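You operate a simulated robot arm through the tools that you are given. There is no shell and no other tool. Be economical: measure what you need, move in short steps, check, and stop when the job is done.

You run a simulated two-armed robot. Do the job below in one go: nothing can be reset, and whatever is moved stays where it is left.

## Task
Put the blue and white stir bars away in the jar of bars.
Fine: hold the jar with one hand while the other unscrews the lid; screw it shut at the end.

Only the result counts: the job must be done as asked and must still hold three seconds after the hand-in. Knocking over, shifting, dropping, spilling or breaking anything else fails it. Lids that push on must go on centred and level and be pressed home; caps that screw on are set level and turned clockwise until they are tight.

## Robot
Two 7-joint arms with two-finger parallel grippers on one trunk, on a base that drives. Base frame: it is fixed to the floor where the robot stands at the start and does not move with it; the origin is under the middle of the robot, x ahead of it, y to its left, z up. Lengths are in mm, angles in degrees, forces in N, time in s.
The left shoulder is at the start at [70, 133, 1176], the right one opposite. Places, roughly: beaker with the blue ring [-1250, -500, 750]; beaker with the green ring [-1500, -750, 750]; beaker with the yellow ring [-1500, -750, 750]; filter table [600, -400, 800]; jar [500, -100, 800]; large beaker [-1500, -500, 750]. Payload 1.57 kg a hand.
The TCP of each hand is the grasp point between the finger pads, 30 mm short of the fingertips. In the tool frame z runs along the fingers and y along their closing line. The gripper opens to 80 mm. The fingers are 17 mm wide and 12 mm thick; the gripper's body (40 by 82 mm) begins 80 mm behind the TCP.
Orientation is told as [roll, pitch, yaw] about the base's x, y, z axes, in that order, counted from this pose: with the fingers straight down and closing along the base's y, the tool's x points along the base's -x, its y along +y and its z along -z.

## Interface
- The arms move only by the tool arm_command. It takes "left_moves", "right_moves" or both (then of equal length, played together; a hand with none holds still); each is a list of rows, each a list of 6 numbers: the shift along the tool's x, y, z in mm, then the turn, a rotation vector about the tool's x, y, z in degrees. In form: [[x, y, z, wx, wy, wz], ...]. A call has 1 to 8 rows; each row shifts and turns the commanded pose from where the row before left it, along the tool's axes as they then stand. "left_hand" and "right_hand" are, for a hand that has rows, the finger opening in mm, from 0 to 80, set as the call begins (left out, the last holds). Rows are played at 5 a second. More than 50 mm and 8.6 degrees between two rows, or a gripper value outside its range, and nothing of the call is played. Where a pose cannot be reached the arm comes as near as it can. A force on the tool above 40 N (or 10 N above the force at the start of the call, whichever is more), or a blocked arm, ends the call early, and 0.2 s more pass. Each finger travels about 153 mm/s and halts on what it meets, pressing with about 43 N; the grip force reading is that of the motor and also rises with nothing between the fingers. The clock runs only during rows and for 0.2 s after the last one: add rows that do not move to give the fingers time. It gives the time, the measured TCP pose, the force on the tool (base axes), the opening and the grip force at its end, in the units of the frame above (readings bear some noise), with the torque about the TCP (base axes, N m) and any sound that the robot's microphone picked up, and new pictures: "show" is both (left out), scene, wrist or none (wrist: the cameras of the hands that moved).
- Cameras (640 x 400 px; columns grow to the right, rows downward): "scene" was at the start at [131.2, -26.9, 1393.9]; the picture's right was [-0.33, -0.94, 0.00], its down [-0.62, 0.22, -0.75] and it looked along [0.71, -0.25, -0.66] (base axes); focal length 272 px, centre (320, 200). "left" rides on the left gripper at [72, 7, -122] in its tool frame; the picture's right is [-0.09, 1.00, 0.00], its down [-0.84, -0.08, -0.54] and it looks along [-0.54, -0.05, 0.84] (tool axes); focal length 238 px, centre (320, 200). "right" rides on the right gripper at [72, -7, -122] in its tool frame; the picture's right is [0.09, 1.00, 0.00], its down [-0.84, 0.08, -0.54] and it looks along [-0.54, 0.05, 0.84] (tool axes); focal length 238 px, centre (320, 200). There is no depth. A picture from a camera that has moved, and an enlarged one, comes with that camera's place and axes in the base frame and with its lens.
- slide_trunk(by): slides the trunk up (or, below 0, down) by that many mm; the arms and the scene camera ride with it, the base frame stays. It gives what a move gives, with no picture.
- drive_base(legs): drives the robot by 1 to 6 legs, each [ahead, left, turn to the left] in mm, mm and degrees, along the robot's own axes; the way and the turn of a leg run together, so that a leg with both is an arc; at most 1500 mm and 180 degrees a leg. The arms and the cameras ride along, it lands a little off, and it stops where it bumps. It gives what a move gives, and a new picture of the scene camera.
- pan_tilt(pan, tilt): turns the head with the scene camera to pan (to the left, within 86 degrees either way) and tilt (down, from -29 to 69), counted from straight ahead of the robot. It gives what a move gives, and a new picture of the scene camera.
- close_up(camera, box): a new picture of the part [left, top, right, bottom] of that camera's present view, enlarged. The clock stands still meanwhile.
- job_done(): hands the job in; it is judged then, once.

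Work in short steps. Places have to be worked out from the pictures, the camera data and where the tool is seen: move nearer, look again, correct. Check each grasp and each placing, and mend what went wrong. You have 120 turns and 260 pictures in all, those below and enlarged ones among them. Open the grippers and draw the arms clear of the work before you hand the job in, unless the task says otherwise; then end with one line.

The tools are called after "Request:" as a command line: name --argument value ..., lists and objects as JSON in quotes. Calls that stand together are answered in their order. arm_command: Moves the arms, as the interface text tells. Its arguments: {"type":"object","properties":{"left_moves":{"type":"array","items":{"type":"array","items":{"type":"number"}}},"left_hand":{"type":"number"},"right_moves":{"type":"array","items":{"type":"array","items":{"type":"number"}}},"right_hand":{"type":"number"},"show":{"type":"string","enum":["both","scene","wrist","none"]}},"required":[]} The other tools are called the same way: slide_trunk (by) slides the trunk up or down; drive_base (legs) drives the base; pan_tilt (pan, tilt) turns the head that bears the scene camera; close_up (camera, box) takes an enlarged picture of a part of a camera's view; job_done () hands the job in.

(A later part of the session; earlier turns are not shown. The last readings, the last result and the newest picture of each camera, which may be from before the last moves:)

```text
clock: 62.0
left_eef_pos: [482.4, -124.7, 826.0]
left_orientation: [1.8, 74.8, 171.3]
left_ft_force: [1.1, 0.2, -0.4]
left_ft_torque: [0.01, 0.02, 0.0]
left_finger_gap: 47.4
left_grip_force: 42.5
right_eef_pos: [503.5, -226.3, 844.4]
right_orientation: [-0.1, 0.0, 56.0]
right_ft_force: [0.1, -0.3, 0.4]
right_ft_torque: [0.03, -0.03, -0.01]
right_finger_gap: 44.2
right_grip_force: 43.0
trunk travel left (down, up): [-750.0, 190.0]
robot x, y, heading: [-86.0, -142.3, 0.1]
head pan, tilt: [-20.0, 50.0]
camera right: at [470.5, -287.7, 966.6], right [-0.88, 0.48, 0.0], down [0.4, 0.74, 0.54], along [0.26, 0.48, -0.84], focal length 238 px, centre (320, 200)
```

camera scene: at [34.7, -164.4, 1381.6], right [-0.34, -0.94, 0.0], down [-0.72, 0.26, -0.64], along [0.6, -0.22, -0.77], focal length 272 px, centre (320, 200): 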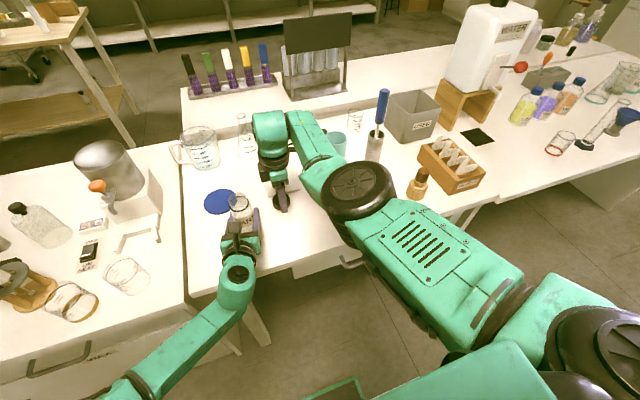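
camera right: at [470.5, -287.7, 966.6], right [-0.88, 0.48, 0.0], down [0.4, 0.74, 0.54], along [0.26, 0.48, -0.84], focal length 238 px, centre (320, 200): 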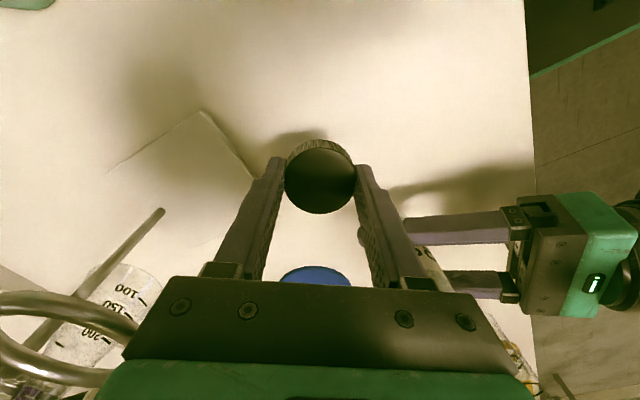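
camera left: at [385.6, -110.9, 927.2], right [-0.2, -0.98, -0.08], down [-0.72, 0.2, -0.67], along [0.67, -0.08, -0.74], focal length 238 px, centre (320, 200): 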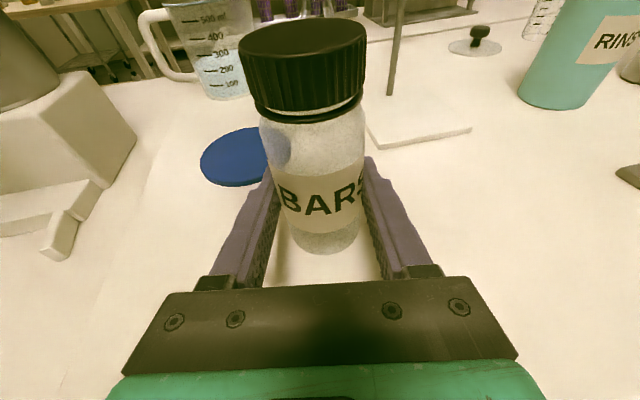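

I shift to [465, -250] now, then lower toward the table.

Request:
arm_command --right_moves '[[22, 10, 0, 0, 0, 0], [21, 9, 0, 0, 0, 0], [0, 0, 10, 0, 0, 0], [0, 0, 10, 0, 0, 0], [0, 0, 0, 0, 0, 0]]' --show "both"

```text
clock: 63.2
left_eef_pos: [483.7, -124.3, 827.7]
left_orientation: [1.9, 74.8, 171.5]
left_ft_force: [0.6, 0.6, 0.2]
left_ft_torque: [-0.03, 0.01, 0.0]
left_finger_gap: 47.7
left_grip_force: 42.9
right_eef_pos: [499.7, -225.3, 824.7]
right_orientation: [-0.1, 0.0, 56.1]
right_ft_force: [0.8, -0.4, 0.1]
right_ft_torque: [0.01, -0.02, 0.0]
right_finger_gap: 44.2
right_grip_force: 43.3
right hand out of reach, approached as far as the arm can: row 1, 2, 4
trunk travel left (down, up): [-750.0, 190.0]
robot x, y, heading: [-87.5, -141.9, 0.1]
head pan, tilt: [-20.0, 50.0]
camera scene: at [34.5, -164.1, 1381.6], right [-0.34, -0.94, 0.0], down [-0.72, 0.26, -0.64], along [0.6, -0.22, -0.77], focal length 272 px, centre (320, 200)
camera right: at [464.6, -288.6, 945.8], right [-0.88, 0.48, 0.0], down [0.4, 0.74, 0.54], along [0.26, 0.48, -0.84], focal length 238 px, centre (320, 200)
```

scene: 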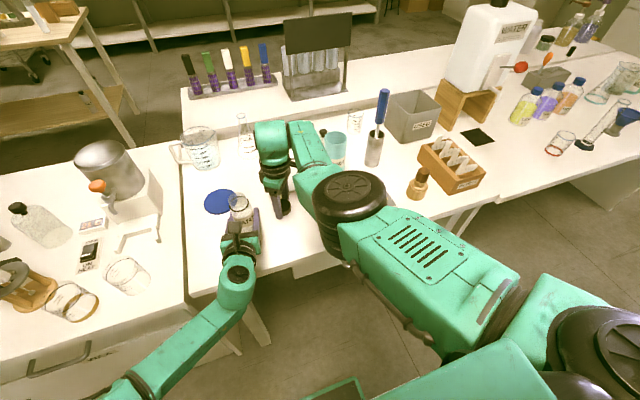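
right: 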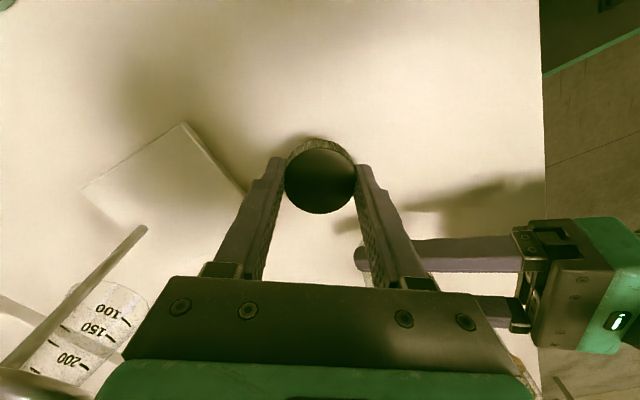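

It settles at [500, -225], which is clear enough. I lower in small steps to find the table.

Request:
arm_command --right_moves '[[0, 0, 3, 0, 0, 0], [0, 0, 3, 0, 0, 0], [0, 0, 2, 0, 0, 0], [0, 0, 0, 0, 0, 0]]' --show "none"

Request:
close_up --camera "left" --box '[320, 60, 640, 260]'

```text
clock: 64.2
left_eef_pos: [482.0, -123.6, 826.6]
left_orientation: [1.9, 74.8, 171.4]
left_ft_force: [-1.0, 0.2, -0.7]
left_ft_torque: [0.02, 0.01, 0.0]
left_finger_gap: 47.2
left_grip_force: 43.0
right_eef_pos: [497.4, -226.1, 817.0]
right_orientation: [-0.2, -0.1, 56.1]
right_ft_force: [-0.5, -0.3, -0.3]
right_ft_torque: [0.0, 0.0, 0.02]
right_finger_gap: 44.0
right_grip_force: 43.2
trunk travel left (down, up): [-750.0, 190.0]
robot x, y, heading: [-88.9, -141.3, 0.1]
head pan, tilt: [-20.0, 50.0]
```

```text
2.00 times, centred on (480, 160) of left
camera zoom: at [385.8, -110.8, 927.4], right [-0.2, -0.98, -0.08], down [-0.72, 0.2, -0.67], along [0.67, -0.08, -0.74], focal length 477 px, centre (0, 280)
```

zoom: 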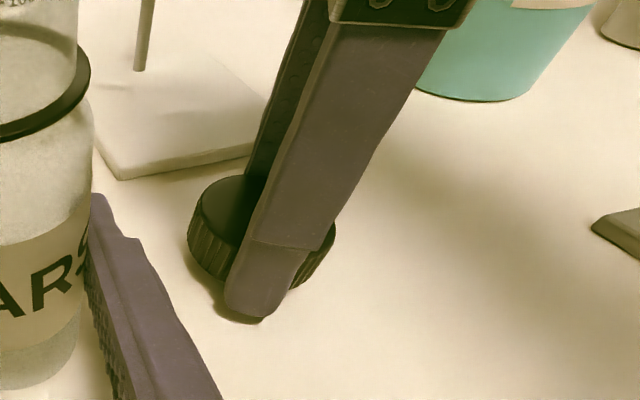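

Nearly down. I continue 2 mm steps to contact.

Request:
arm_command --right_moves '[[0, 0, 2, 0, 0, 0], [0, 0, 1.5, 0, 0, 0], [0, 0, 0, 0, 0, 0]]' --show "none"

Request:
close_up --camera "left" --box '[380, 120, 520, 220]'

```text
clock: 65.0
left_eef_pos: [482.1, -124.0, 827.2]
left_orientation: [1.8, 74.8, 171.4]
left_ft_force: [-0.5, -0.4, -0.8]
left_ft_torque: [0.0, 0.02, 0.0]
left_finger_gap: 47.3
left_grip_force: 42.8
right_eef_pos: [496.0, -225.2, 811.8]
right_orientation: [0.0, 0.0, 56.1]
right_ft_force: [0.5, 0.3, 0.3]
right_ft_torque: [-0.01, 0.0, -0.04]
right_finger_gap: 44.2
right_grip_force: 43.0
right hand out of reach, approached as far as the arm can: row 2
trunk travel left (down, up): [-750.0, 190.0]
robot x, y, heading: [-90.8, -141.3, 0.3]
head pan, tilt: [-20.0, 50.0]
```

```text
4.00 times, centred on (450, 170) of left
camera zoom: at [385.8, -110.9, 927.4], right [-0.2, -0.98, -0.08], down [-0.72, 0.2, -0.67], along [0.67, -0.08, -0.74], focal length 953 px, centre (-200, 320)
```

zoom: 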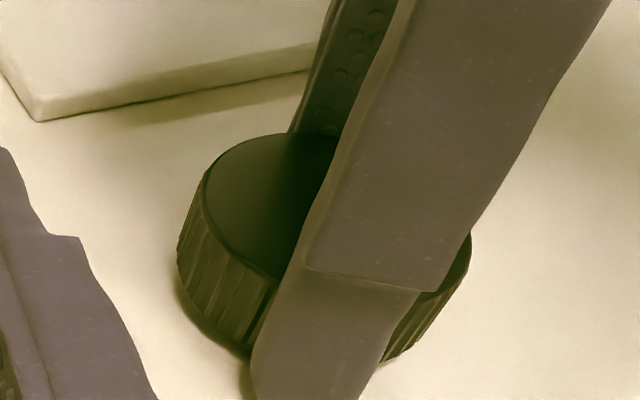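

Still no contact force. I go down a few more mm.

Request:
arm_command --right_moves '[[0, 0, 1.5, 0, 0, 0], [0, 0, 1.5, 0, 0, 0], [0, 0, 0, 0, 0, 0]]' --show "none"

Request:
close_up --camera "left" --box '[380, 120, 520, 220]'

```text
clock: 65.8
left_eef_pos: [482.8, -124.5, 825.7]
left_orientation: [1.9, 74.8, 171.4]
left_ft_force: [0.3, -0.7, -0.5]
left_ft_torque: [0.0, 0.02, -0.02]
left_finger_gap: 47.3
left_grip_force: 43.2
right_eef_pos: [495.5, -225.7, 809.1]
right_orientation: [0.0, 0.0, 56.0]
right_ft_force: [-1.2, 0.4, 0.3]
right_ft_torque: [-0.02, 0.02, -0.01]
right_finger_gap: 44.0
right_grip_force: 42.9
trunk travel left (down, up): [-750.0, 190.0]
robot x, y, heading: [-92.6, -138.9, 0.3]
head pan, tilt: [-20.0, 50.0]
```

```text
4.00 times, centred on (450, 170) of left
camera zoom: at [385.7, -110.7, 927.5], right [-0.2, -0.98, -0.08], down [-0.72, 0.2, -0.67], along [0.67, -0.08, -0.74], focal length 953 px, centre (-200, 320)
```

zoom: 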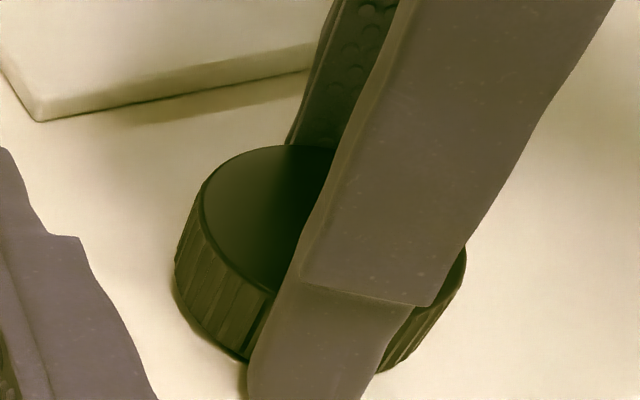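

I keep lowering in 1.5 mm steps.

Request:
arm_command --right_moves '[[0, 0, 1.5, 0, 0, 0], [0, 0, 1.5, 0, 0, 0], [0, 0, 0, 0, 0, 0]]' --show "none"

Request:
arm_command --right_moves '[[0, 0, 1.5, 0, 0, 0], [0, 0, 0, 0, 0, 0]]' --show "wrist"

Request:
close_up --camera "left" --box '[380, 120, 520, 220]'

```text
clock: 66.6
left_eef_pos: [482.2, -122.8, 828.6]
left_orientation: [1.9, 74.9, 171.5]
left_ft_force: [0.4, -0.1, -1.1]
left_ft_torque: [0.0, -0.01, 0.01]
left_finger_gap: 47.7
left_grip_force: 43.0
right_eef_pos: [495.9, -225.8, 810.0]
right_orientation: [-0.5, -0.3, 56.0]
right_ft_force: [10.8, 2.5, 23.1]
right_ft_torque: [0.25, 0.3, -0.22]
right_finger_gap: 44.1
right_grip_force: 43.6
trunk travel left (down, up): [-750.0, 190.0]
robot x, y, heading: [-86.7, -137.0, 0.3]
head pan, tilt: [-20.0, 50.0]
```

```text
clock: 67.2
left_eef_pos: [481.4, -122.9, 827.8]
left_orientation: [2.0, 75.0, 171.6]
left_ft_force: [0.1, -0.4, 0.0]
left_ft_torque: [0.0, 0.0, 0.02]
left_finger_gap: 47.6
left_grip_force: 42.8
right_eef_pos: [494.5, -225.7, 809.7]
right_orientation: [-0.7, -0.3, 56.1]
right_ft_force: [15.1, 1.0, 34.7]
right_ft_torque: [0.39, 0.44, -0.15]
right_finger_gap: 43.8
right_grip_force: 42.5
trunk travel left (down, up): [-750.0, 190.0]
robot x, y, heading: [-90.3, -138.5, 0.1]
head pan, tilt: [-20.0, 50.0]
camera right: at [459.4, -288.8, 931.2], right [-0.88, 0.48, -0.01], down [0.4, 0.74, 0.55], along [0.27, 0.48, -0.84], focal length 238 px, centre (320, 200)
```

right: 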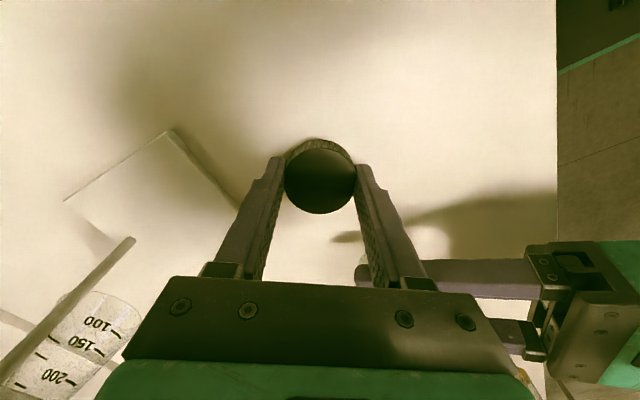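

```text
4.00 times, centred on (450, 170) of left
camera zoom: at [383.7, -109.9, 928.9], right [-0.2, -0.98, -0.08], down [-0.71, 0.2, -0.67], along [0.67, -0.08, -0.74], focal length 953 px, centre (-200, 320)
```

zoom: 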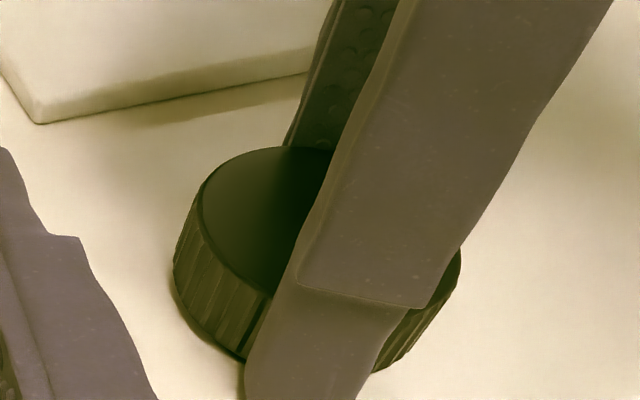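

Contact with the table at TCP z ≈ 809.5. I relieve 3 mm, open, and rise.

Request:
arm_command --right_moves '[[0, 0, -3, 0, 0, 0], [0, 0, 0, 0, 0, 0]]' --show "none"

Request:
arm_command --right_moves '[[0, 0, 0, 0, 0, 0], [0, 0, 0, 0, 0, 0], [0, 0, -30, 0, 0, 0], [0, 0, -45, 0, 0, 0], [0, 0, -45, 0, 0, 0], [0, 0, -45, 0, 0, 0], [0, 0, 0, 0, 0, 0]]' --right_hand 72 --show "both"

```text
clock: 67.8
left_eef_pos: [481.6, -123.3, 826.7]
left_orientation: [2.0, 74.9, 171.4]
left_ft_force: [0.5, 0.2, -1.1]
left_ft_torque: [-0.02, 0.03, -0.03]
left_finger_gap: 47.5
left_grip_force: 43.3
right_eef_pos: [495.4, -225.4, 808.9]
right_orientation: [-0.1, -0.1, 56.1]
right_ft_force: [12.5, 3.0, 23.2]
right_ft_torque: [0.33, 0.18, -0.19]
right_finger_gap: 43.8
right_grip_force: 43.4
trunk travel left (down, up): [-750.0, 190.0]
robot x, y, heading: [-88.8, -140.8, 0.2]
head pan, tilt: [-20.0, 50.0]
```

```text
clock: 69.4
left_eef_pos: [483.5, -123.0, 825.9]
left_orientation: [1.9, 74.7, 171.3]
left_ft_force: [-1.4, -0.1, -0.3]
left_ft_torque: [0.04, 0.0, -0.03]
left_finger_gap: 47.6
left_grip_force: 43.5
right_eef_pos: [494.4, -227.6, 972.8]
right_orientation: [0.1, 0.0, 56.1]
right_ft_force: [0.3, -0.1, -0.6]
right_ft_torque: [-0.01, -0.01, -0.01]
right_finger_gap: 72.0
right_grip_force: 0.0
trunk travel left (down, up): [-750.0, 190.0]
robot x, y, heading: [-89.4, -137.6, 0.7]
head pan, tilt: [-20.0, 50.0]
camera scene: at [35.3, -164.1, 1381.5], right [-0.34, -0.94, 0.0], down [-0.72, 0.26, -0.64], along [0.6, -0.22, -0.77], focal length 272 px, centre (320, 200)
camera right: at [461.0, -290.1, 1094.6], right [-0.88, 0.48, 0.0], down [0.4, 0.74, 0.54], along [0.26, 0.48, -0.84], focal length 238 px, centre (320, 200)
```

scene: 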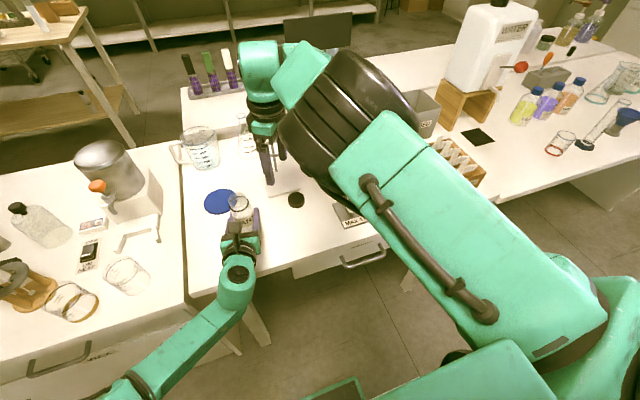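
right: 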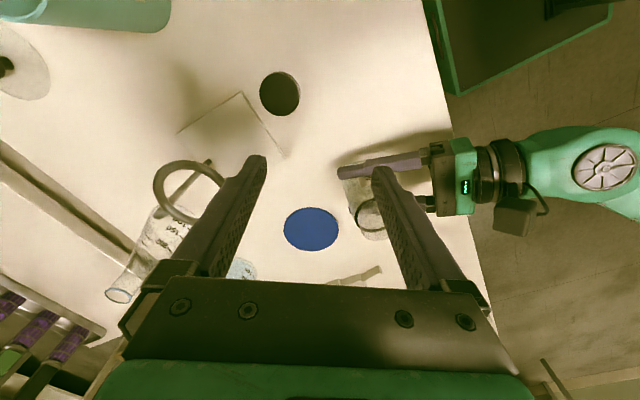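

The lid has ended up near [515, -270], away from where I released it. Let me check that it's upright and that nothing else moved.

Request:
close_up --camera "scene" --box '[180, 140, 380, 265]'

Request:
close_up --camera "right" --box '[150, 40, 350, 165]'

Request:
close_up --camera "left" --box '[320, 0, 640, 200]'

```text
3.20 times, centred on (280, 202) of scene
camera zoom: at [35.3, -164.1, 1381.5], right [-0.34, -0.94, 0.0], down [-0.72, 0.26, -0.64], along [0.6, -0.22, -0.77], focal length 872 px, centre (448, 192)
```

zoom: 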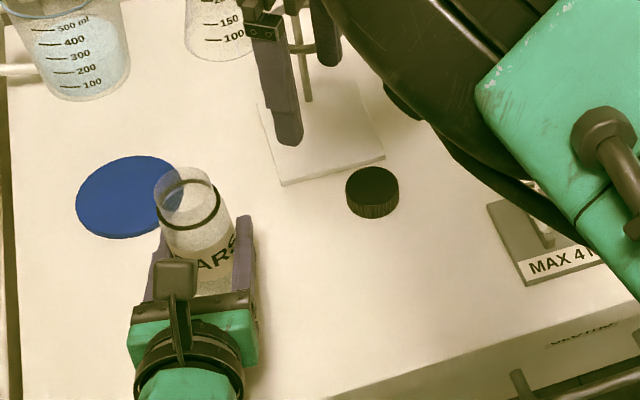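

```text
3.20 times, centred on (250, 102) of right
camera zoom: at [461.0, -290.1, 1094.6], right [-0.88, 0.48, 0.0], down [0.4, 0.74, 0.54], along [0.26, 0.48, -0.84], focal length 763 px, centre (544, 512)
```

zoom: 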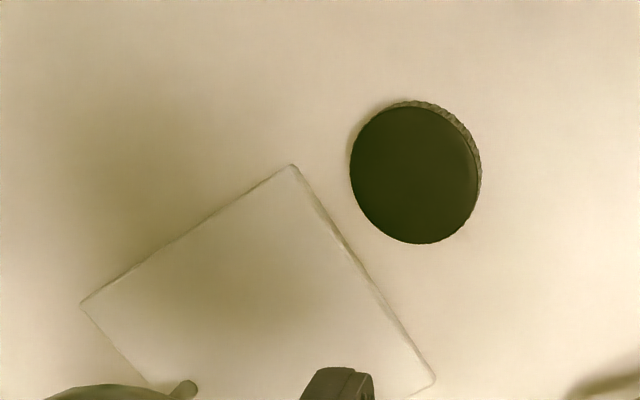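

```text
2.00 times, centred on (480, 100) of left
camera zoom: at [386.2, -110.8, 927.1], right [-0.2, -0.98, -0.08], down [-0.72, 0.2, -0.67], along [0.67, -0.08, -0.74], focal length 477 px, centre (0, 400)
```

zoom: 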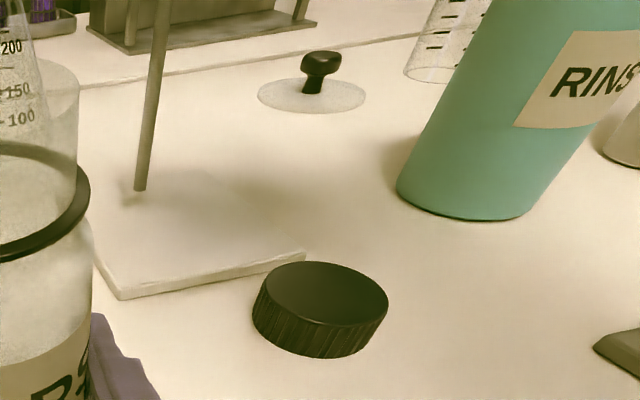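

The lid is upright and well placed. Now I turn the right hand back to yaw 0 and go over the bar plate.

Request:
arm_command --right_moves '[[0, 0, -5, 0, 0, 8], [0, 0, -5, 0, 0, 8], [0, 0, 0, 0, 0, 8], [0, 0, 0, 0, 0, 8], [0, 0, 0, 0, 0, 8], [0, 0, 0, 0, 0, 8], [0, 0, 0, 0, 0, 8], [0, 0, 0, 0, 0, 0]]' --show "none"

Request:
arm_command --right_moves '[[0, -40, 0, 0, 0, 0], [0, -40, 0, 0, 0, 0], [0, -40, 0, 0, 0, 0], [10, -40, 0, 0, 0, 0], [20, -40, 0, 0, 0, 0], [20, -20, 0, 0, 0, 0], [0, 0, 0, 0, 0, 0]]' --show "both"

```text
clock: 71.2
left_eef_pos: [482.4, -123.7, 826.3]
left_orientation: [1.8, 74.7, 171.4]
left_ft_force: [0.3, 0.0, -0.1]
left_ft_torque: [0.0, 0.01, 0.01]
left_finger_gap: 47.4
left_grip_force: 42.8
right_eef_pos: [494.9, -226.2, 984.8]
right_orientation: [-0.1, 0.0, 0.1]
right_ft_force: [0.8, 0.8, -0.7]
right_ft_torque: [0.0, 0.02, -0.01]
right_finger_gap: 72.0
right_grip_force: 0.0
trunk travel left (down, up): [-750.0, 190.0]
robot x, y, heading: [-89.2, -142.1, 0.0]
head pan, tilt: [-20.0, 50.0]
```

```text
clock: 72.8
left_eef_pos: [482.5, -123.4, 825.0]
left_orientation: [1.9, 74.8, 171.4]
left_ft_force: [0.2, -0.2, -0.4]
left_ft_torque: [0.01, -0.03, -0.01]
left_finger_gap: 47.4
left_grip_force: 43.1
right_eef_pos: [445.7, -446.7, 983.6]
right_orientation: [0.0, -0.1, 0.1]
right_ft_force: [0.7, -0.9, -0.3]
right_ft_torque: [-0.02, 0.01, 0.02]
right_finger_gap: 72.1
right_grip_force: 0.1
trunk travel left (down, up): [-750.0, 190.0]
robot x, y, heading: [-91.1, -140.2, 0.3]
head pan, tilt: [-20.0, 50.0]
camera scene: at [34.9, -164.1, 1381.6], right [-0.34, -0.94, 0.0], down [-0.72, 0.26, -0.64], along [0.6, -0.22, -0.77], focal length 272 px, centre (320, 200)
camera right: at [374.2, -453.1, 1105.9], right [-0.09, 1.0, 0.0], down [0.84, 0.08, 0.54], along [0.54, 0.05, -0.84], focal length 238 px, centre (320, 200)
```

scene: 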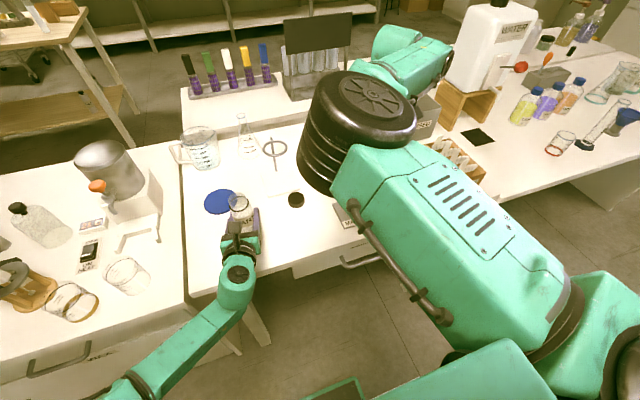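
right: 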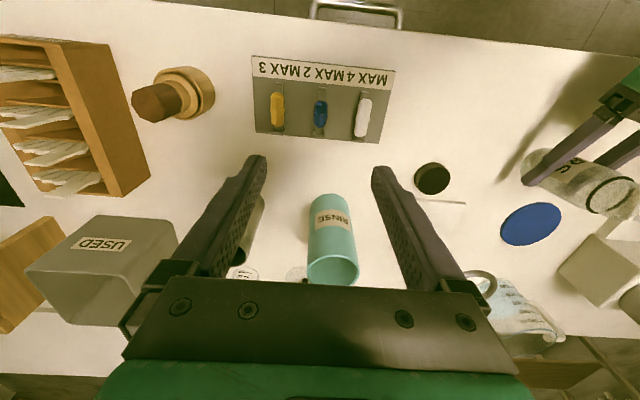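

Blue bar ≈ [441, -447], white ≈ [441, -394], both z ≈ 807. I hover over the white one, off-centre toward its robot-side end, with the fingers at 44 mm.

Request:
arm_command --right_moves '[[5, 18, 30, 0, 0, 0], [5, 18, 30, 0, 0, 0], [5, 17, 30, 0, 0, 0], [0, 0, 25, 0, 0, 0], [0, 0, 0, 0, 0, 0]]' --right_hand 44 --show "wrist"

Request:
close_up --camera "right" --box '[220, 120, 420, 245]'

```text
clock: 74.0
left_eef_pos: [482.1, -123.6, 826.5]
left_orientation: [1.8, 74.9, 171.4]
left_ft_force: [-0.5, -0.3, -0.5]
left_ft_torque: [-0.02, -0.03, -0.01]
left_finger_gap: 47.4
left_grip_force: 42.9
right_eef_pos: [429.6, -392.7, 868.6]
right_orientation: [-0.1, 0.1, 0.0]
right_ft_force: [0.7, -1.3, -0.4]
right_ft_torque: [0.0, 0.0, -0.03]
right_finger_gap: 43.9
right_grip_force: 0.1
trunk travel left (down, up): [-750.0, 190.0]
robot x, y, heading: [-91.7, -140.8, 0.2]
head pan, tilt: [-20.0, 50.0]
camera right: at [358.1, -399.5, 988.8], right [-0.09, 1.0, 0.0], down [0.84, 0.08, 0.54], along [0.54, 0.05, -0.84], focal length 238 px, centre (320, 200)
```

right: 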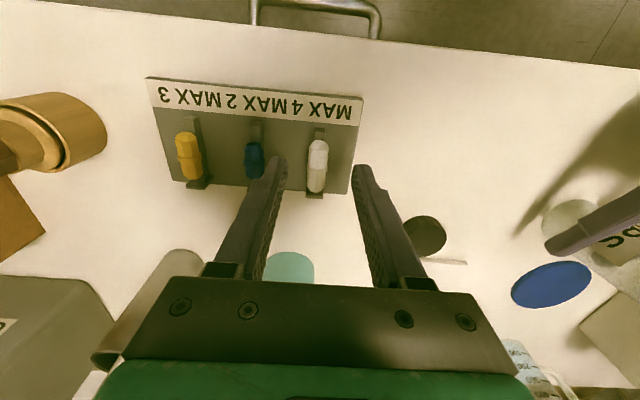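

```text
3.20 times, centred on (320, 182) of right
camera zoom: at [358.1, -399.5, 988.8], right [-0.09, 1.0, 0.0], down [0.84, 0.08, 0.54], along [0.54, 0.05, -0.84], focal length 763 px, centre (320, 256)
```

zoom: 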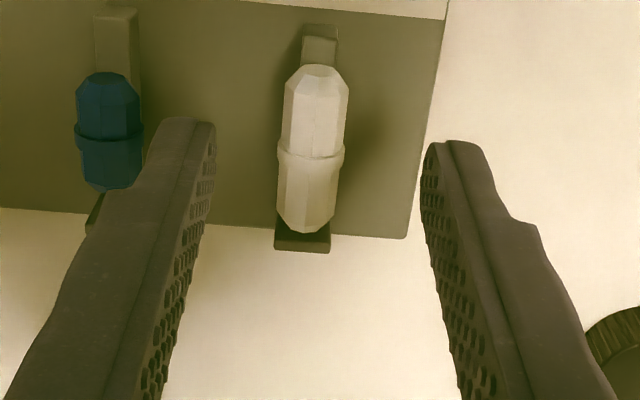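

Bar centre ≈ [442, -393.5, 809], 47 mm long, 17 mm thick. I descend to TCP z ≈ 822 and look.

Request:
arm_command --right_moves '[[-4, 0, 20, 0, 0, 0], [0, 0, 20, 0, 0, 0], [0, 0, 6, 0, 0, 0], [0, 0, 0, 0, 0, 0]]' --show "wrist"

Request:
close_up --camera "right" --box '[220, 120, 420, 245]'

```text
clock: 75.0
left_eef_pos: [482.8, -124.6, 826.5]
left_orientation: [1.8, 74.8, 171.4]
left_ft_force: [-0.7, 0.4, -0.9]
left_ft_torque: [-0.02, 0.0, -0.01]
left_finger_gap: 47.4
left_grip_force: 43.2
right_eef_pos: [433.5, -393.1, 822.8]
right_orientation: [0.0, 0.1, 0.2]
right_ft_force: [-0.1, -0.1, -0.4]
right_ft_torque: [-0.04, -0.01, 0.01]
right_finger_gap: 43.9
right_grip_force: 0.0
trunk travel left (down, up): [-750.0, 190.0]
robot x, y, heading: [-90.2, -142.2, 0.3]
head pan, tilt: [-20.0, 50.0]
camera right: at [362.8, -399.3, 943.8], right [-0.09, 1.0, 0.0], down [0.84, 0.08, 0.54], along [0.54, 0.05, -0.84], focal length 238 px, centre (320, 200)
```

right: 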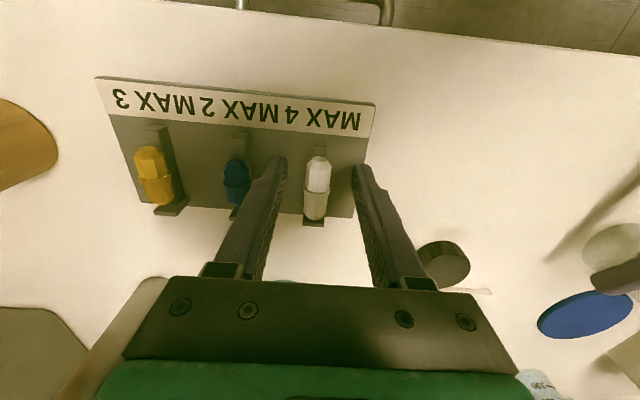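

```text
3.20 times, centred on (320, 182) of right
camera zoom: at [362.8, -399.3, 943.8], right [-0.09, 1.0, 0.0], down [0.84, 0.08, 0.54], along [0.54, 0.05, -0.84], focal length 763 px, centre (320, 256)
```

zoom: 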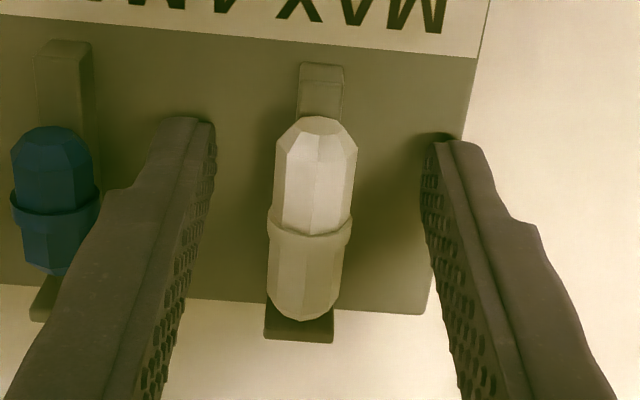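

Grip point will be about 17 mm from the bar's near end. I shift 1.5 mm and close.

Request:
arm_command --right_moves '[[0, -1.5, 0, 0, 0, 0], [0, 0, 0, 0, 0, 0]]' --show "none"

Request:
arm_command --right_moves '[[0, 0, 0, 0, 0, 0], [0, 0, 0, 0, 0, 0], [0, 0, 0, 0, 0, 0]]' --right_hand 0 --show "wrist"

```text
clock: 75.6
left_eef_pos: [482.6, -123.1, 825.5]
left_orientation: [1.8, 74.8, 171.4]
left_ft_force: [0.0, 0.5, -0.3]
left_ft_torque: [-0.01, 0.0, -0.03]
left_finger_gap: 47.2
left_grip_force: 43.3
right_eef_pos: [434.6, -394.5, 822.4]
right_orientation: [0.0, 0.0, 0.0]
right_ft_force: [0.1, -0.2, 0.7]
right_ft_torque: [0.03, -0.02, 0.02]
right_finger_gap: 44.2
right_grip_force: 0.0
trunk travel left (down, up): [-750.0, 190.0]
robot x, y, heading: [-90.1, -140.8, 0.4]
head pan, tilt: [-20.0, 50.0]
```

```text
clock: 76.4
left_eef_pos: [482.9, -123.8, 826.8]
left_orientation: [1.8, 74.8, 171.4]
left_ft_force: [-0.1, -0.3, -0.2]
left_ft_torque: [-0.02, 0.02, 0.0]
left_finger_gap: 47.3
left_grip_force: 42.8
right_eef_pos: [434.0, -395.6, 822.8]
right_orientation: [-0.1, 0.0, 0.1]
right_ft_force: [-0.4, 0.1, -0.2]
right_ft_torque: [-0.01, -0.02, 0.0]
right_finger_gap: 13.3
right_grip_force: 30.4
trunk travel left (down, up): [-750.0, 190.0]
robot x, y, heading: [-90.9, -138.5, 0.1]
head pan, tilt: [-20.0, 50.0]
camera right: at [363.0, -400.6, 943.8], right [-0.09, 1.0, 0.0], down [0.84, 0.08, 0.54], along [0.54, 0.05, -0.84], focal length 238 px, centre (320, 200)
```

right: 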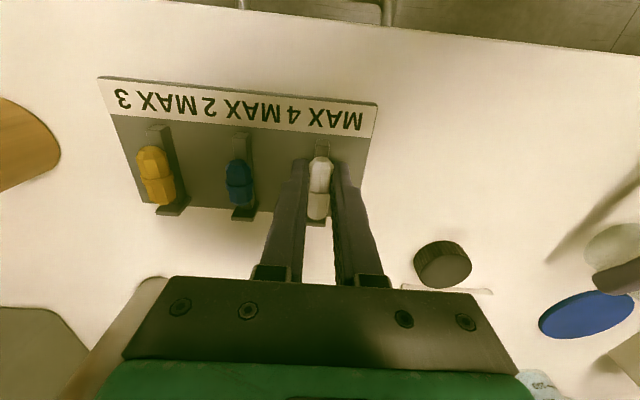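

Closed at 13.3 mm. I lift gently and check that the bar comes along.

Request:
arm_command --right_moves '[[0, 0, -10, 0, 0, 0], [0, 0, -25, 0, 0, 0], [0, 0, -40, 0, 0, 0], [0, 0, -40, 0, 0, 0], [0, 0, 0, 0, 0, 0]]' --show "wrist"

Request:
close_up --camera "right" --box '[220, 80, 420, 205]'

```text
clock: 77.6
left_eef_pos: [482.9, -124.3, 825.7]
left_orientation: [1.8, 74.7, 171.3]
left_ft_force: [-0.6, 0.5, -0.2]
left_ft_torque: [-0.01, 0.01, 0.02]
left_finger_gap: 47.3
left_grip_force: 43.0
right_eef_pos: [437.3, -393.6, 937.1]
right_orientation: [0.0, 0.0, 0.1]
right_ft_force: [0.5, -1.0, 0.2]
right_ft_torque: [-0.02, 0.01, 0.01]
right_finger_gap: 13.5
right_grip_force: 29.9
trunk travel left (down, up): [-750.0, 190.0]
robot x, y, heading: [-89.5, -140.3, 0.2]
head pan, tilt: [-20.0, 50.0]
camera right: at [365.0, -401.3, 1058.8], right [-0.09, 1.0, 0.0], down [0.84, 0.08, 0.54], along [0.54, 0.05, -0.84], focal length 238 px, centre (320, 200)
```

right: 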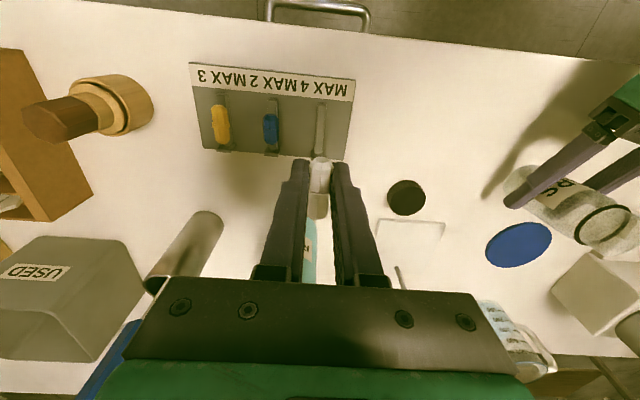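

```text
3.20 times, centred on (320, 142) of right
camera zoom: at [365.0, -401.3, 1058.8], right [-0.09, 1.0, 0.0], down [0.84, 0.08, 0.54], along [0.54, 0.05, -0.84], focal length 763 px, centre (320, 384)
```

zoom: 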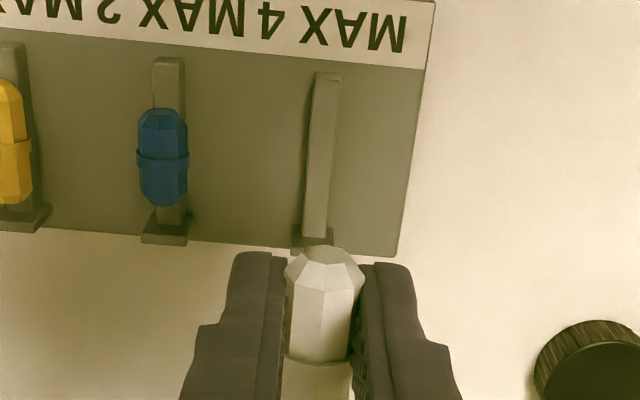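

White bar is in the hand. I raise it and carry it toward the jar's right side, then turn the hand to yaw ~80.

Request:
arm_command --right_moves '[[-15, 30, -25, 0, 0, 0], [-15, 35, -25, 0, 0, 0], [-15, 35, -20, 0, 0, 0], [-12, 40, 0, 0, 0, 0], [0, 20, 0, 0, 0, 0], [0, 0, 0, 0, 0, 0]]' --show "none"

Request:
arm_command --right_moves '[[0, 0, 0, 0, 0, -8.5], [0, 0, 0, 0, 0, -8.5], [0, 0, 0, 0, 0, -8.5], [0, 0, 0, 0, 0, -8.5], [0, 0, 0, 0, 0, -8.5], [0, 0, 0, 0, 0, -8.5], [0, 0, 0, 0, 0, -8.5], [0, 0, 0, 0, 0, -8.5]]' --show "both"

```text
clock: 79.0
left_eef_pos: [483.6, -124.1, 826.4]
left_orientation: [1.8, 74.8, 171.3]
left_ft_force: [-0.9, -1.3, -0.3]
left_ft_torque: [-0.01, -0.01, -0.05]
left_finger_gap: 47.2
left_grip_force: 43.0
right_eef_pos: [493.3, -233.1, 1007.9]
right_orientation: [0.0, 0.0, 0.1]
right_ft_force: [-0.4, -0.1, 0.1]
right_ft_torque: [-0.01, -0.03, -0.02]
right_finger_gap: 13.5
right_grip_force: 30.5
trunk travel left (down, up): [-750.0, 190.0]
robot x, y, heading: [-92.7, -140.1, 0.1]
head pan, tilt: [-20.0, 50.0]
```

```text
clock: 80.8
left_eef_pos: [482.6, -124.0, 826.4]
left_orientation: [1.9, 74.8, 171.4]
left_ft_force: [-0.2, -0.1, 0.5]
left_ft_torque: [0.02, 0.03, 0.0]
left_finger_gap: 47.5
left_grip_force: 43.7
right_eef_pos: [491.6, -234.7, 1008.1]
right_orientation: [0.0, 0.1, 68.2]
right_ft_force: [-0.7, 0.0, -0.5]
right_ft_torque: [0.01, 0.02, 0.03]
right_finger_gap: 13.4
right_grip_force: 30.4
trunk travel left (down, up): [-750.0, 190.0]
robot x, y, heading: [-88.1, -140.7, 0.1]
head pan, tilt: [-20.0, 50.0]
camera scene: at [34.6, -164.2, 1381.6], right [-0.34, -0.94, 0.0], down [-0.72, 0.26, -0.64], along [0.6, -0.22, -0.77], focal length 272 px, centre (320, 200)
camera right: at [472.1, -303.3, 1129.2], right [-0.96, 0.28, 0.0], down [0.24, 0.81, 0.54], along [0.15, 0.52, -0.84], focal length 238 px, centre (320, 200)
```

scene: 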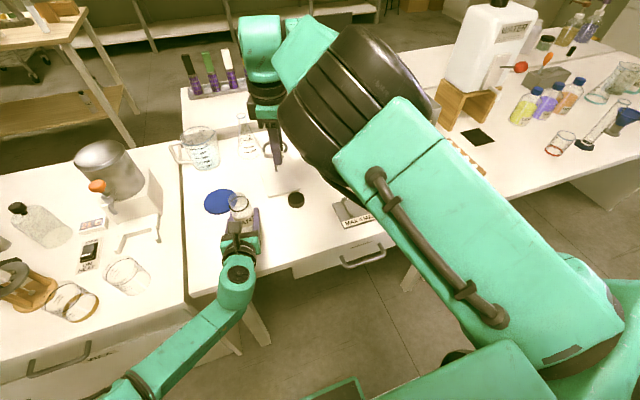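
right: 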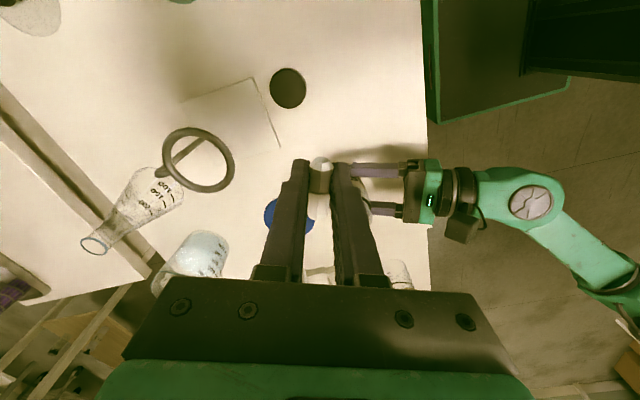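

Now I pitch the hand up (wy negative) toward pointing left, 42° first.

Request:
arm_command --right_moves '[[0, 0, 0, 0, -8.4, 0], [0, 0, 0, 0, -8.4, 0], [0, 0, 0, 0, -8.4, 0], [0, 0, 0, 0, -8.4, 0], [0, 0, 0, 0, -8.4, 0], [0, 0, 0, 0, 0, 0]]' --show "scene"

```text
clock: 82.2
left_eef_pos: [481.6, -123.5, 826.5]
left_orientation: [1.8, 74.9, 171.4]
left_ft_force: [0.1, 0.1, 0.0]
left_ft_torque: [0.02, 0.03, 0.01]
left_finger_gap: 47.4
left_grip_force: 43.2
right_eef_pos: [495.3, -236.0, 1007.1]
right_orientation: [-0.2, -42.0, 68.1]
right_ft_force: [-0.5, 0.1, -0.1]
right_ft_torque: [0.0, -0.01, -0.02]
right_finger_gap: 13.5
right_grip_force: 30.0
right hand out of reach, approached as far as the arm can: row 2
trunk travel left (down, up): [-750.0, 190.0]
robot x, y, heading: [-90.9, -141.5, 0.4]
head pan, tilt: [-20.0, 50.0]
camera scene: at [34.4, -163.8, 1381.7], right [-0.34, -0.94, 0.0], down [-0.72, 0.26, -0.64], along [0.6, -0.22, -0.77], focal length 272 px, centre (320, 200)
```

scene: 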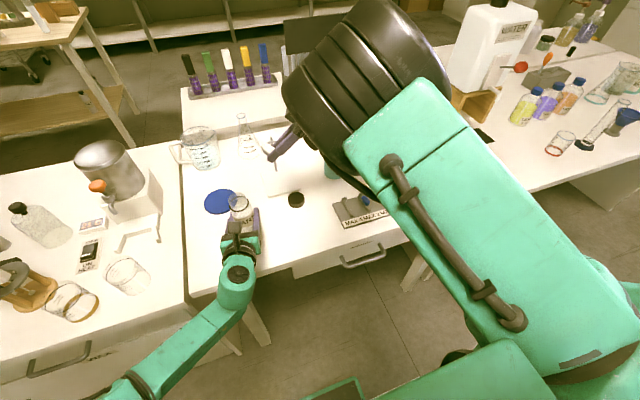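

Works well. I continue pitching another 33°.

Request:
arm_command --right_moves '[[0, 0, 0, 0, -8.3, 0], [0, 0, 0, 0, -8.3, 0], [0, 0, 0, 0, -8.3, 0], [0, 0, 0, 0, -8.3, 0], [0, 0, 0, 0, 0, 0]]' --show "both"

Request:
close_up --camera "scene" --box '[180, 80, 380, 205]'

```text
clock: 83.4
left_eef_pos: [482.7, -124.2, 826.5]
left_orientation: [1.9, 75.0, 171.4]
left_ft_force: [0.1, -1.1, -0.7]
left_ft_torque: [0.0, 0.01, 0.0]
left_finger_gap: 47.3
left_grip_force: 43.3
right_eef_pos: [494.3, -236.7, 1008.1]
right_orientation: [-0.2, -75.2, 68.2]
right_ft_force: [-0.4, -0.6, -0.9]
right_ft_torque: [-0.01, -0.03, -0.03]
right_finger_gap: 13.3
right_grip_force: 29.7
trunk travel left (down, up): [-750.0, 190.0]
robot x, y, heading: [-89.5, -141.1, 0.2]
head pan, tilt: [-20.0, 50.0]
camera scene: at [34.2, -163.8, 1381.7], right [-0.34, -0.94, 0.0], down [-0.72, 0.26, -0.64], along [0.6, -0.22, -0.77], focal length 272 px, centre (320, 200)
camera right: at [450.7, -364.6, 968.9], right [-0.93, 0.35, -0.09], down [-0.19, -0.26, 0.95], along [0.31, 0.9, 0.31], focal length 238 px, centre (320, 200)
```

scene: 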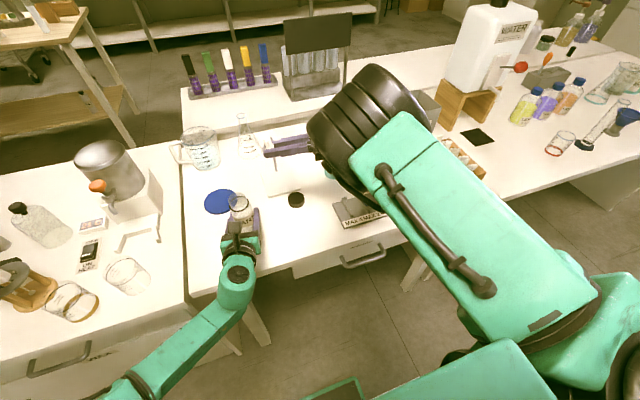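
right: 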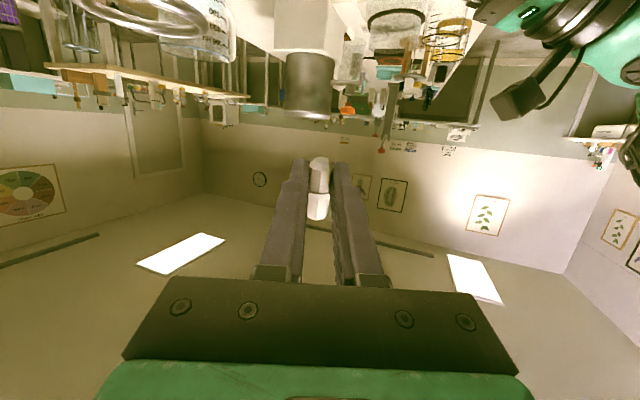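

```text
3.20 times, centred on (280, 142) of scene
camera zoom: at [34.2, -163.8, 1381.7], right [-0.34, -0.94, 0.0], down [-0.72, 0.26, -0.64], along [0.6, -0.22, -0.77], focal length 872 px, centre (448, 384)
```

zoom: 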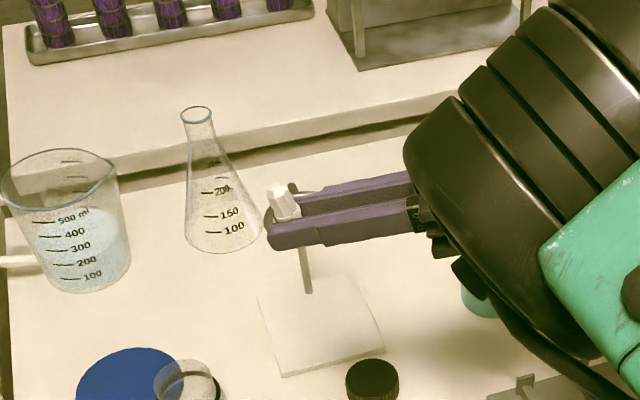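

Pitch -75°, bearing 68°: the bar is near vertical. I move so that it stands above the mouth ([480.5, -123.5]), still ~45 mm high.

Request:
arm_command --right_moves '[[8, 18.4, 32.3, 0, 0, 0], [8, 18.4, 32.3, 0, 0, 0], [8, 18.4, 32.3, 0, 0, 0], [0, 0, 0, 0, 0, 0]]' --show "both"

Request:
close_up --camera "left" --box '[160, 0, 480, 200]'

Request:
close_up --camera "scene" --box '[180, 130, 380, 255]'

```text
clock: 84.4
left_eef_pos: [481.9, -123.9, 826.9]
left_orientation: [1.9, 74.9, 171.4]
left_ft_force: [0.8, 0.5, -0.4]
left_ft_torque: [0.01, 0.0, 0.02]
left_finger_gap: 47.2
left_grip_force: 43.2
right_eef_pos: [510.2, -163.6, 947.2]
right_orientation: [0.1, -75.2, 68.1]
right_ft_force: [-0.4, 0.3, 0.0]
right_ft_torque: [-0.01, 0.0, -0.04]
right_finger_gap: 13.4
right_grip_force: 30.0
right hand out of reach, approached as far as the arm can: row 2, 3
trunk travel left (down, up): [-750.0, 190.0]
robot x, y, heading: [-89.6, -139.4, 0.1]
head pan, tilt: [-20.0, 50.0]
camera scene: at [34.0, -163.9, 1381.7], right [-0.34, -0.94, 0.0], down [-0.72, 0.26, -0.64], along [0.6, -0.22, -0.77], focal length 272 px, centre (320, 200)
camera right: at [465.7, -292.2, 908.4], right [-0.93, 0.35, -0.09], down [-0.19, -0.26, 0.95], along [0.31, 0.9, 0.31], focal length 238 px, centre (320, 200)
```

scene: 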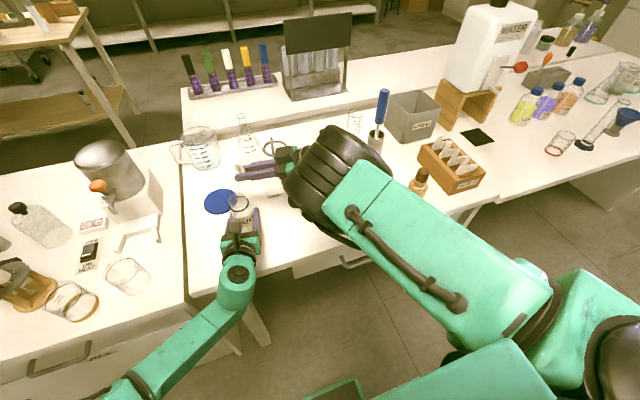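
right: 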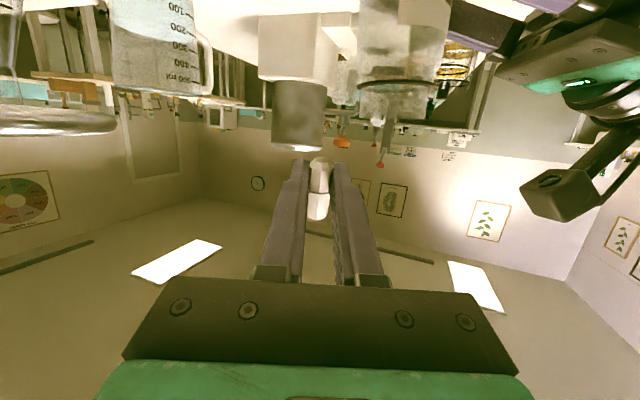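

```text
2.00 times, centred on (320, 100) of left
camera zoom: at [385.4, -110.6, 927.6], right [-0.2, -0.98, -0.08], down [-0.72, 0.2, -0.67], along [0.67, -0.08, -0.74], focal length 477 px, centre (320, 400)
```

zoom: 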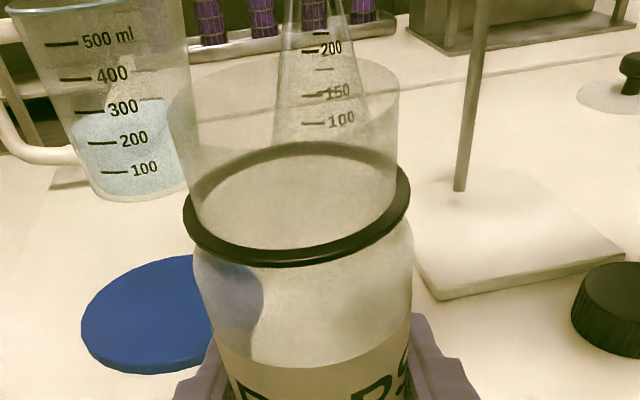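

```text
3.20 times, centred on (280, 192) of scene
camera zoom: at [34.0, -163.9, 1381.7], right [-0.34, -0.94, 0.0], down [-0.72, 0.26, -0.64], along [0.6, -0.22, -0.77], focal length 872 px, centre (448, 224)
```

zoom: 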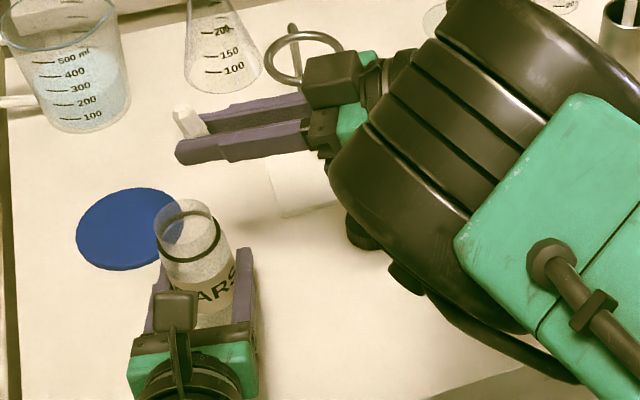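

The right hand can't come farther left in this pose: the bar stands at about [515, -151]. I'll bring the jar under it with the left hand instead (+33, -28, up 8).

Request:
arm_command --left_moves '[[6, 0, 0, 0, 0, 0], [5, 8, 11.5, 0, 0, 0], [5, 8, 11.5, 0, 0, 0], [2, 7.5, 11.5, 0, 0, 0], [0, 0, 0, 0, 0, 0]]' --show "both"

Request:
close_up --camera "scene" --box '[190, 140, 350, 240]'

Request:
close_up --camera "left" --box '[160, 0, 480, 200]'

```text
clock: 85.6
left_eef_pos: [517.4, -154.0, 834.2]
left_orientation: [1.9, 74.9, 171.4]
left_ft_force: [0.2, 0.5, -0.2]
left_ft_torque: [0.02, -0.03, 0.01]
left_finger_gap: 47.5
left_grip_force: 43.0
right_eef_pos: [509.0, -163.7, 948.3]
right_orientation: [0.0, -75.2, 68.2]
right_ft_force: [-0.3, -0.5, 0.1]
right_ft_torque: [-0.01, 0.0, -0.02]
right_finger_gap: 13.4
right_grip_force: 30.2
trunk travel left (down, up): [-750.0, 190.0]
robot x, y, heading: [-95.0, -141.5, 0.2]
head pan, tilt: [-20.0, 50.0]
camera scene: at [34.5, -164.0, 1381.6], right [-0.34, -0.94, 0.0], down [-0.72, 0.26, -0.64], along [0.6, -0.22, -0.77], focal length 272 px, centre (320, 200)
camera left: at [420.1, -140.3, 935.2], right [-0.2, -0.98, -0.08], down [-0.72, 0.2, -0.67], along [0.67, -0.08, -0.74], focal length 238 px, centre (320, 200)
```

scene: 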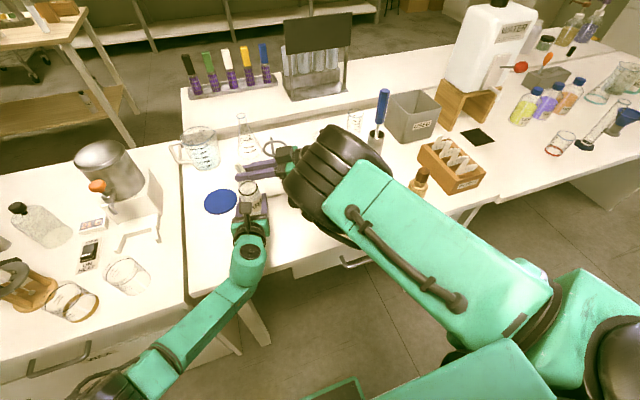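
left: 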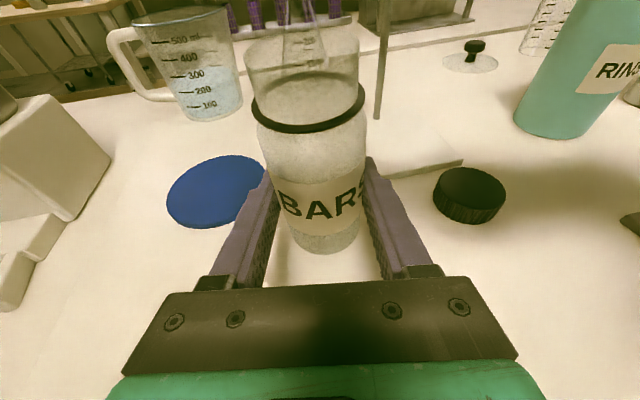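

```text
4.00 times, centred on (270, 190) of scene
camera zoom: at [34.5, -164.0, 1381.6], right [-0.34, -0.94, 0.0], down [-0.72, 0.26, -0.64], along [0.6, -0.22, -0.77], focal length 1090 px, centre (520, 240)
```

zoom: 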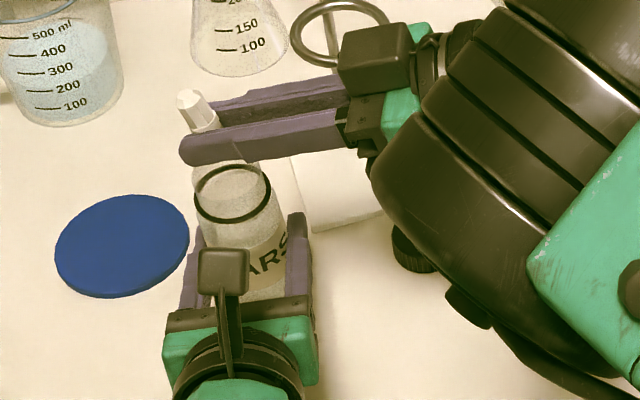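

```text
2.00 times, centred on (320, 100) of left
camera zoom: at [420.1, -140.3, 935.2], right [-0.2, -0.98, -0.08], down [-0.72, 0.2, -0.67], along [0.67, -0.08, -0.74], focal length 477 px, centre (320, 400)
```

zoom: 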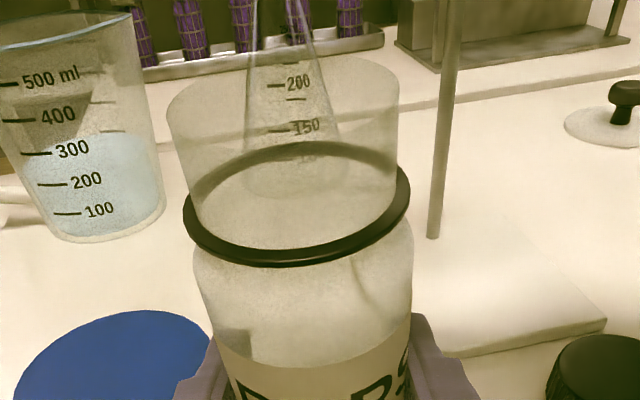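

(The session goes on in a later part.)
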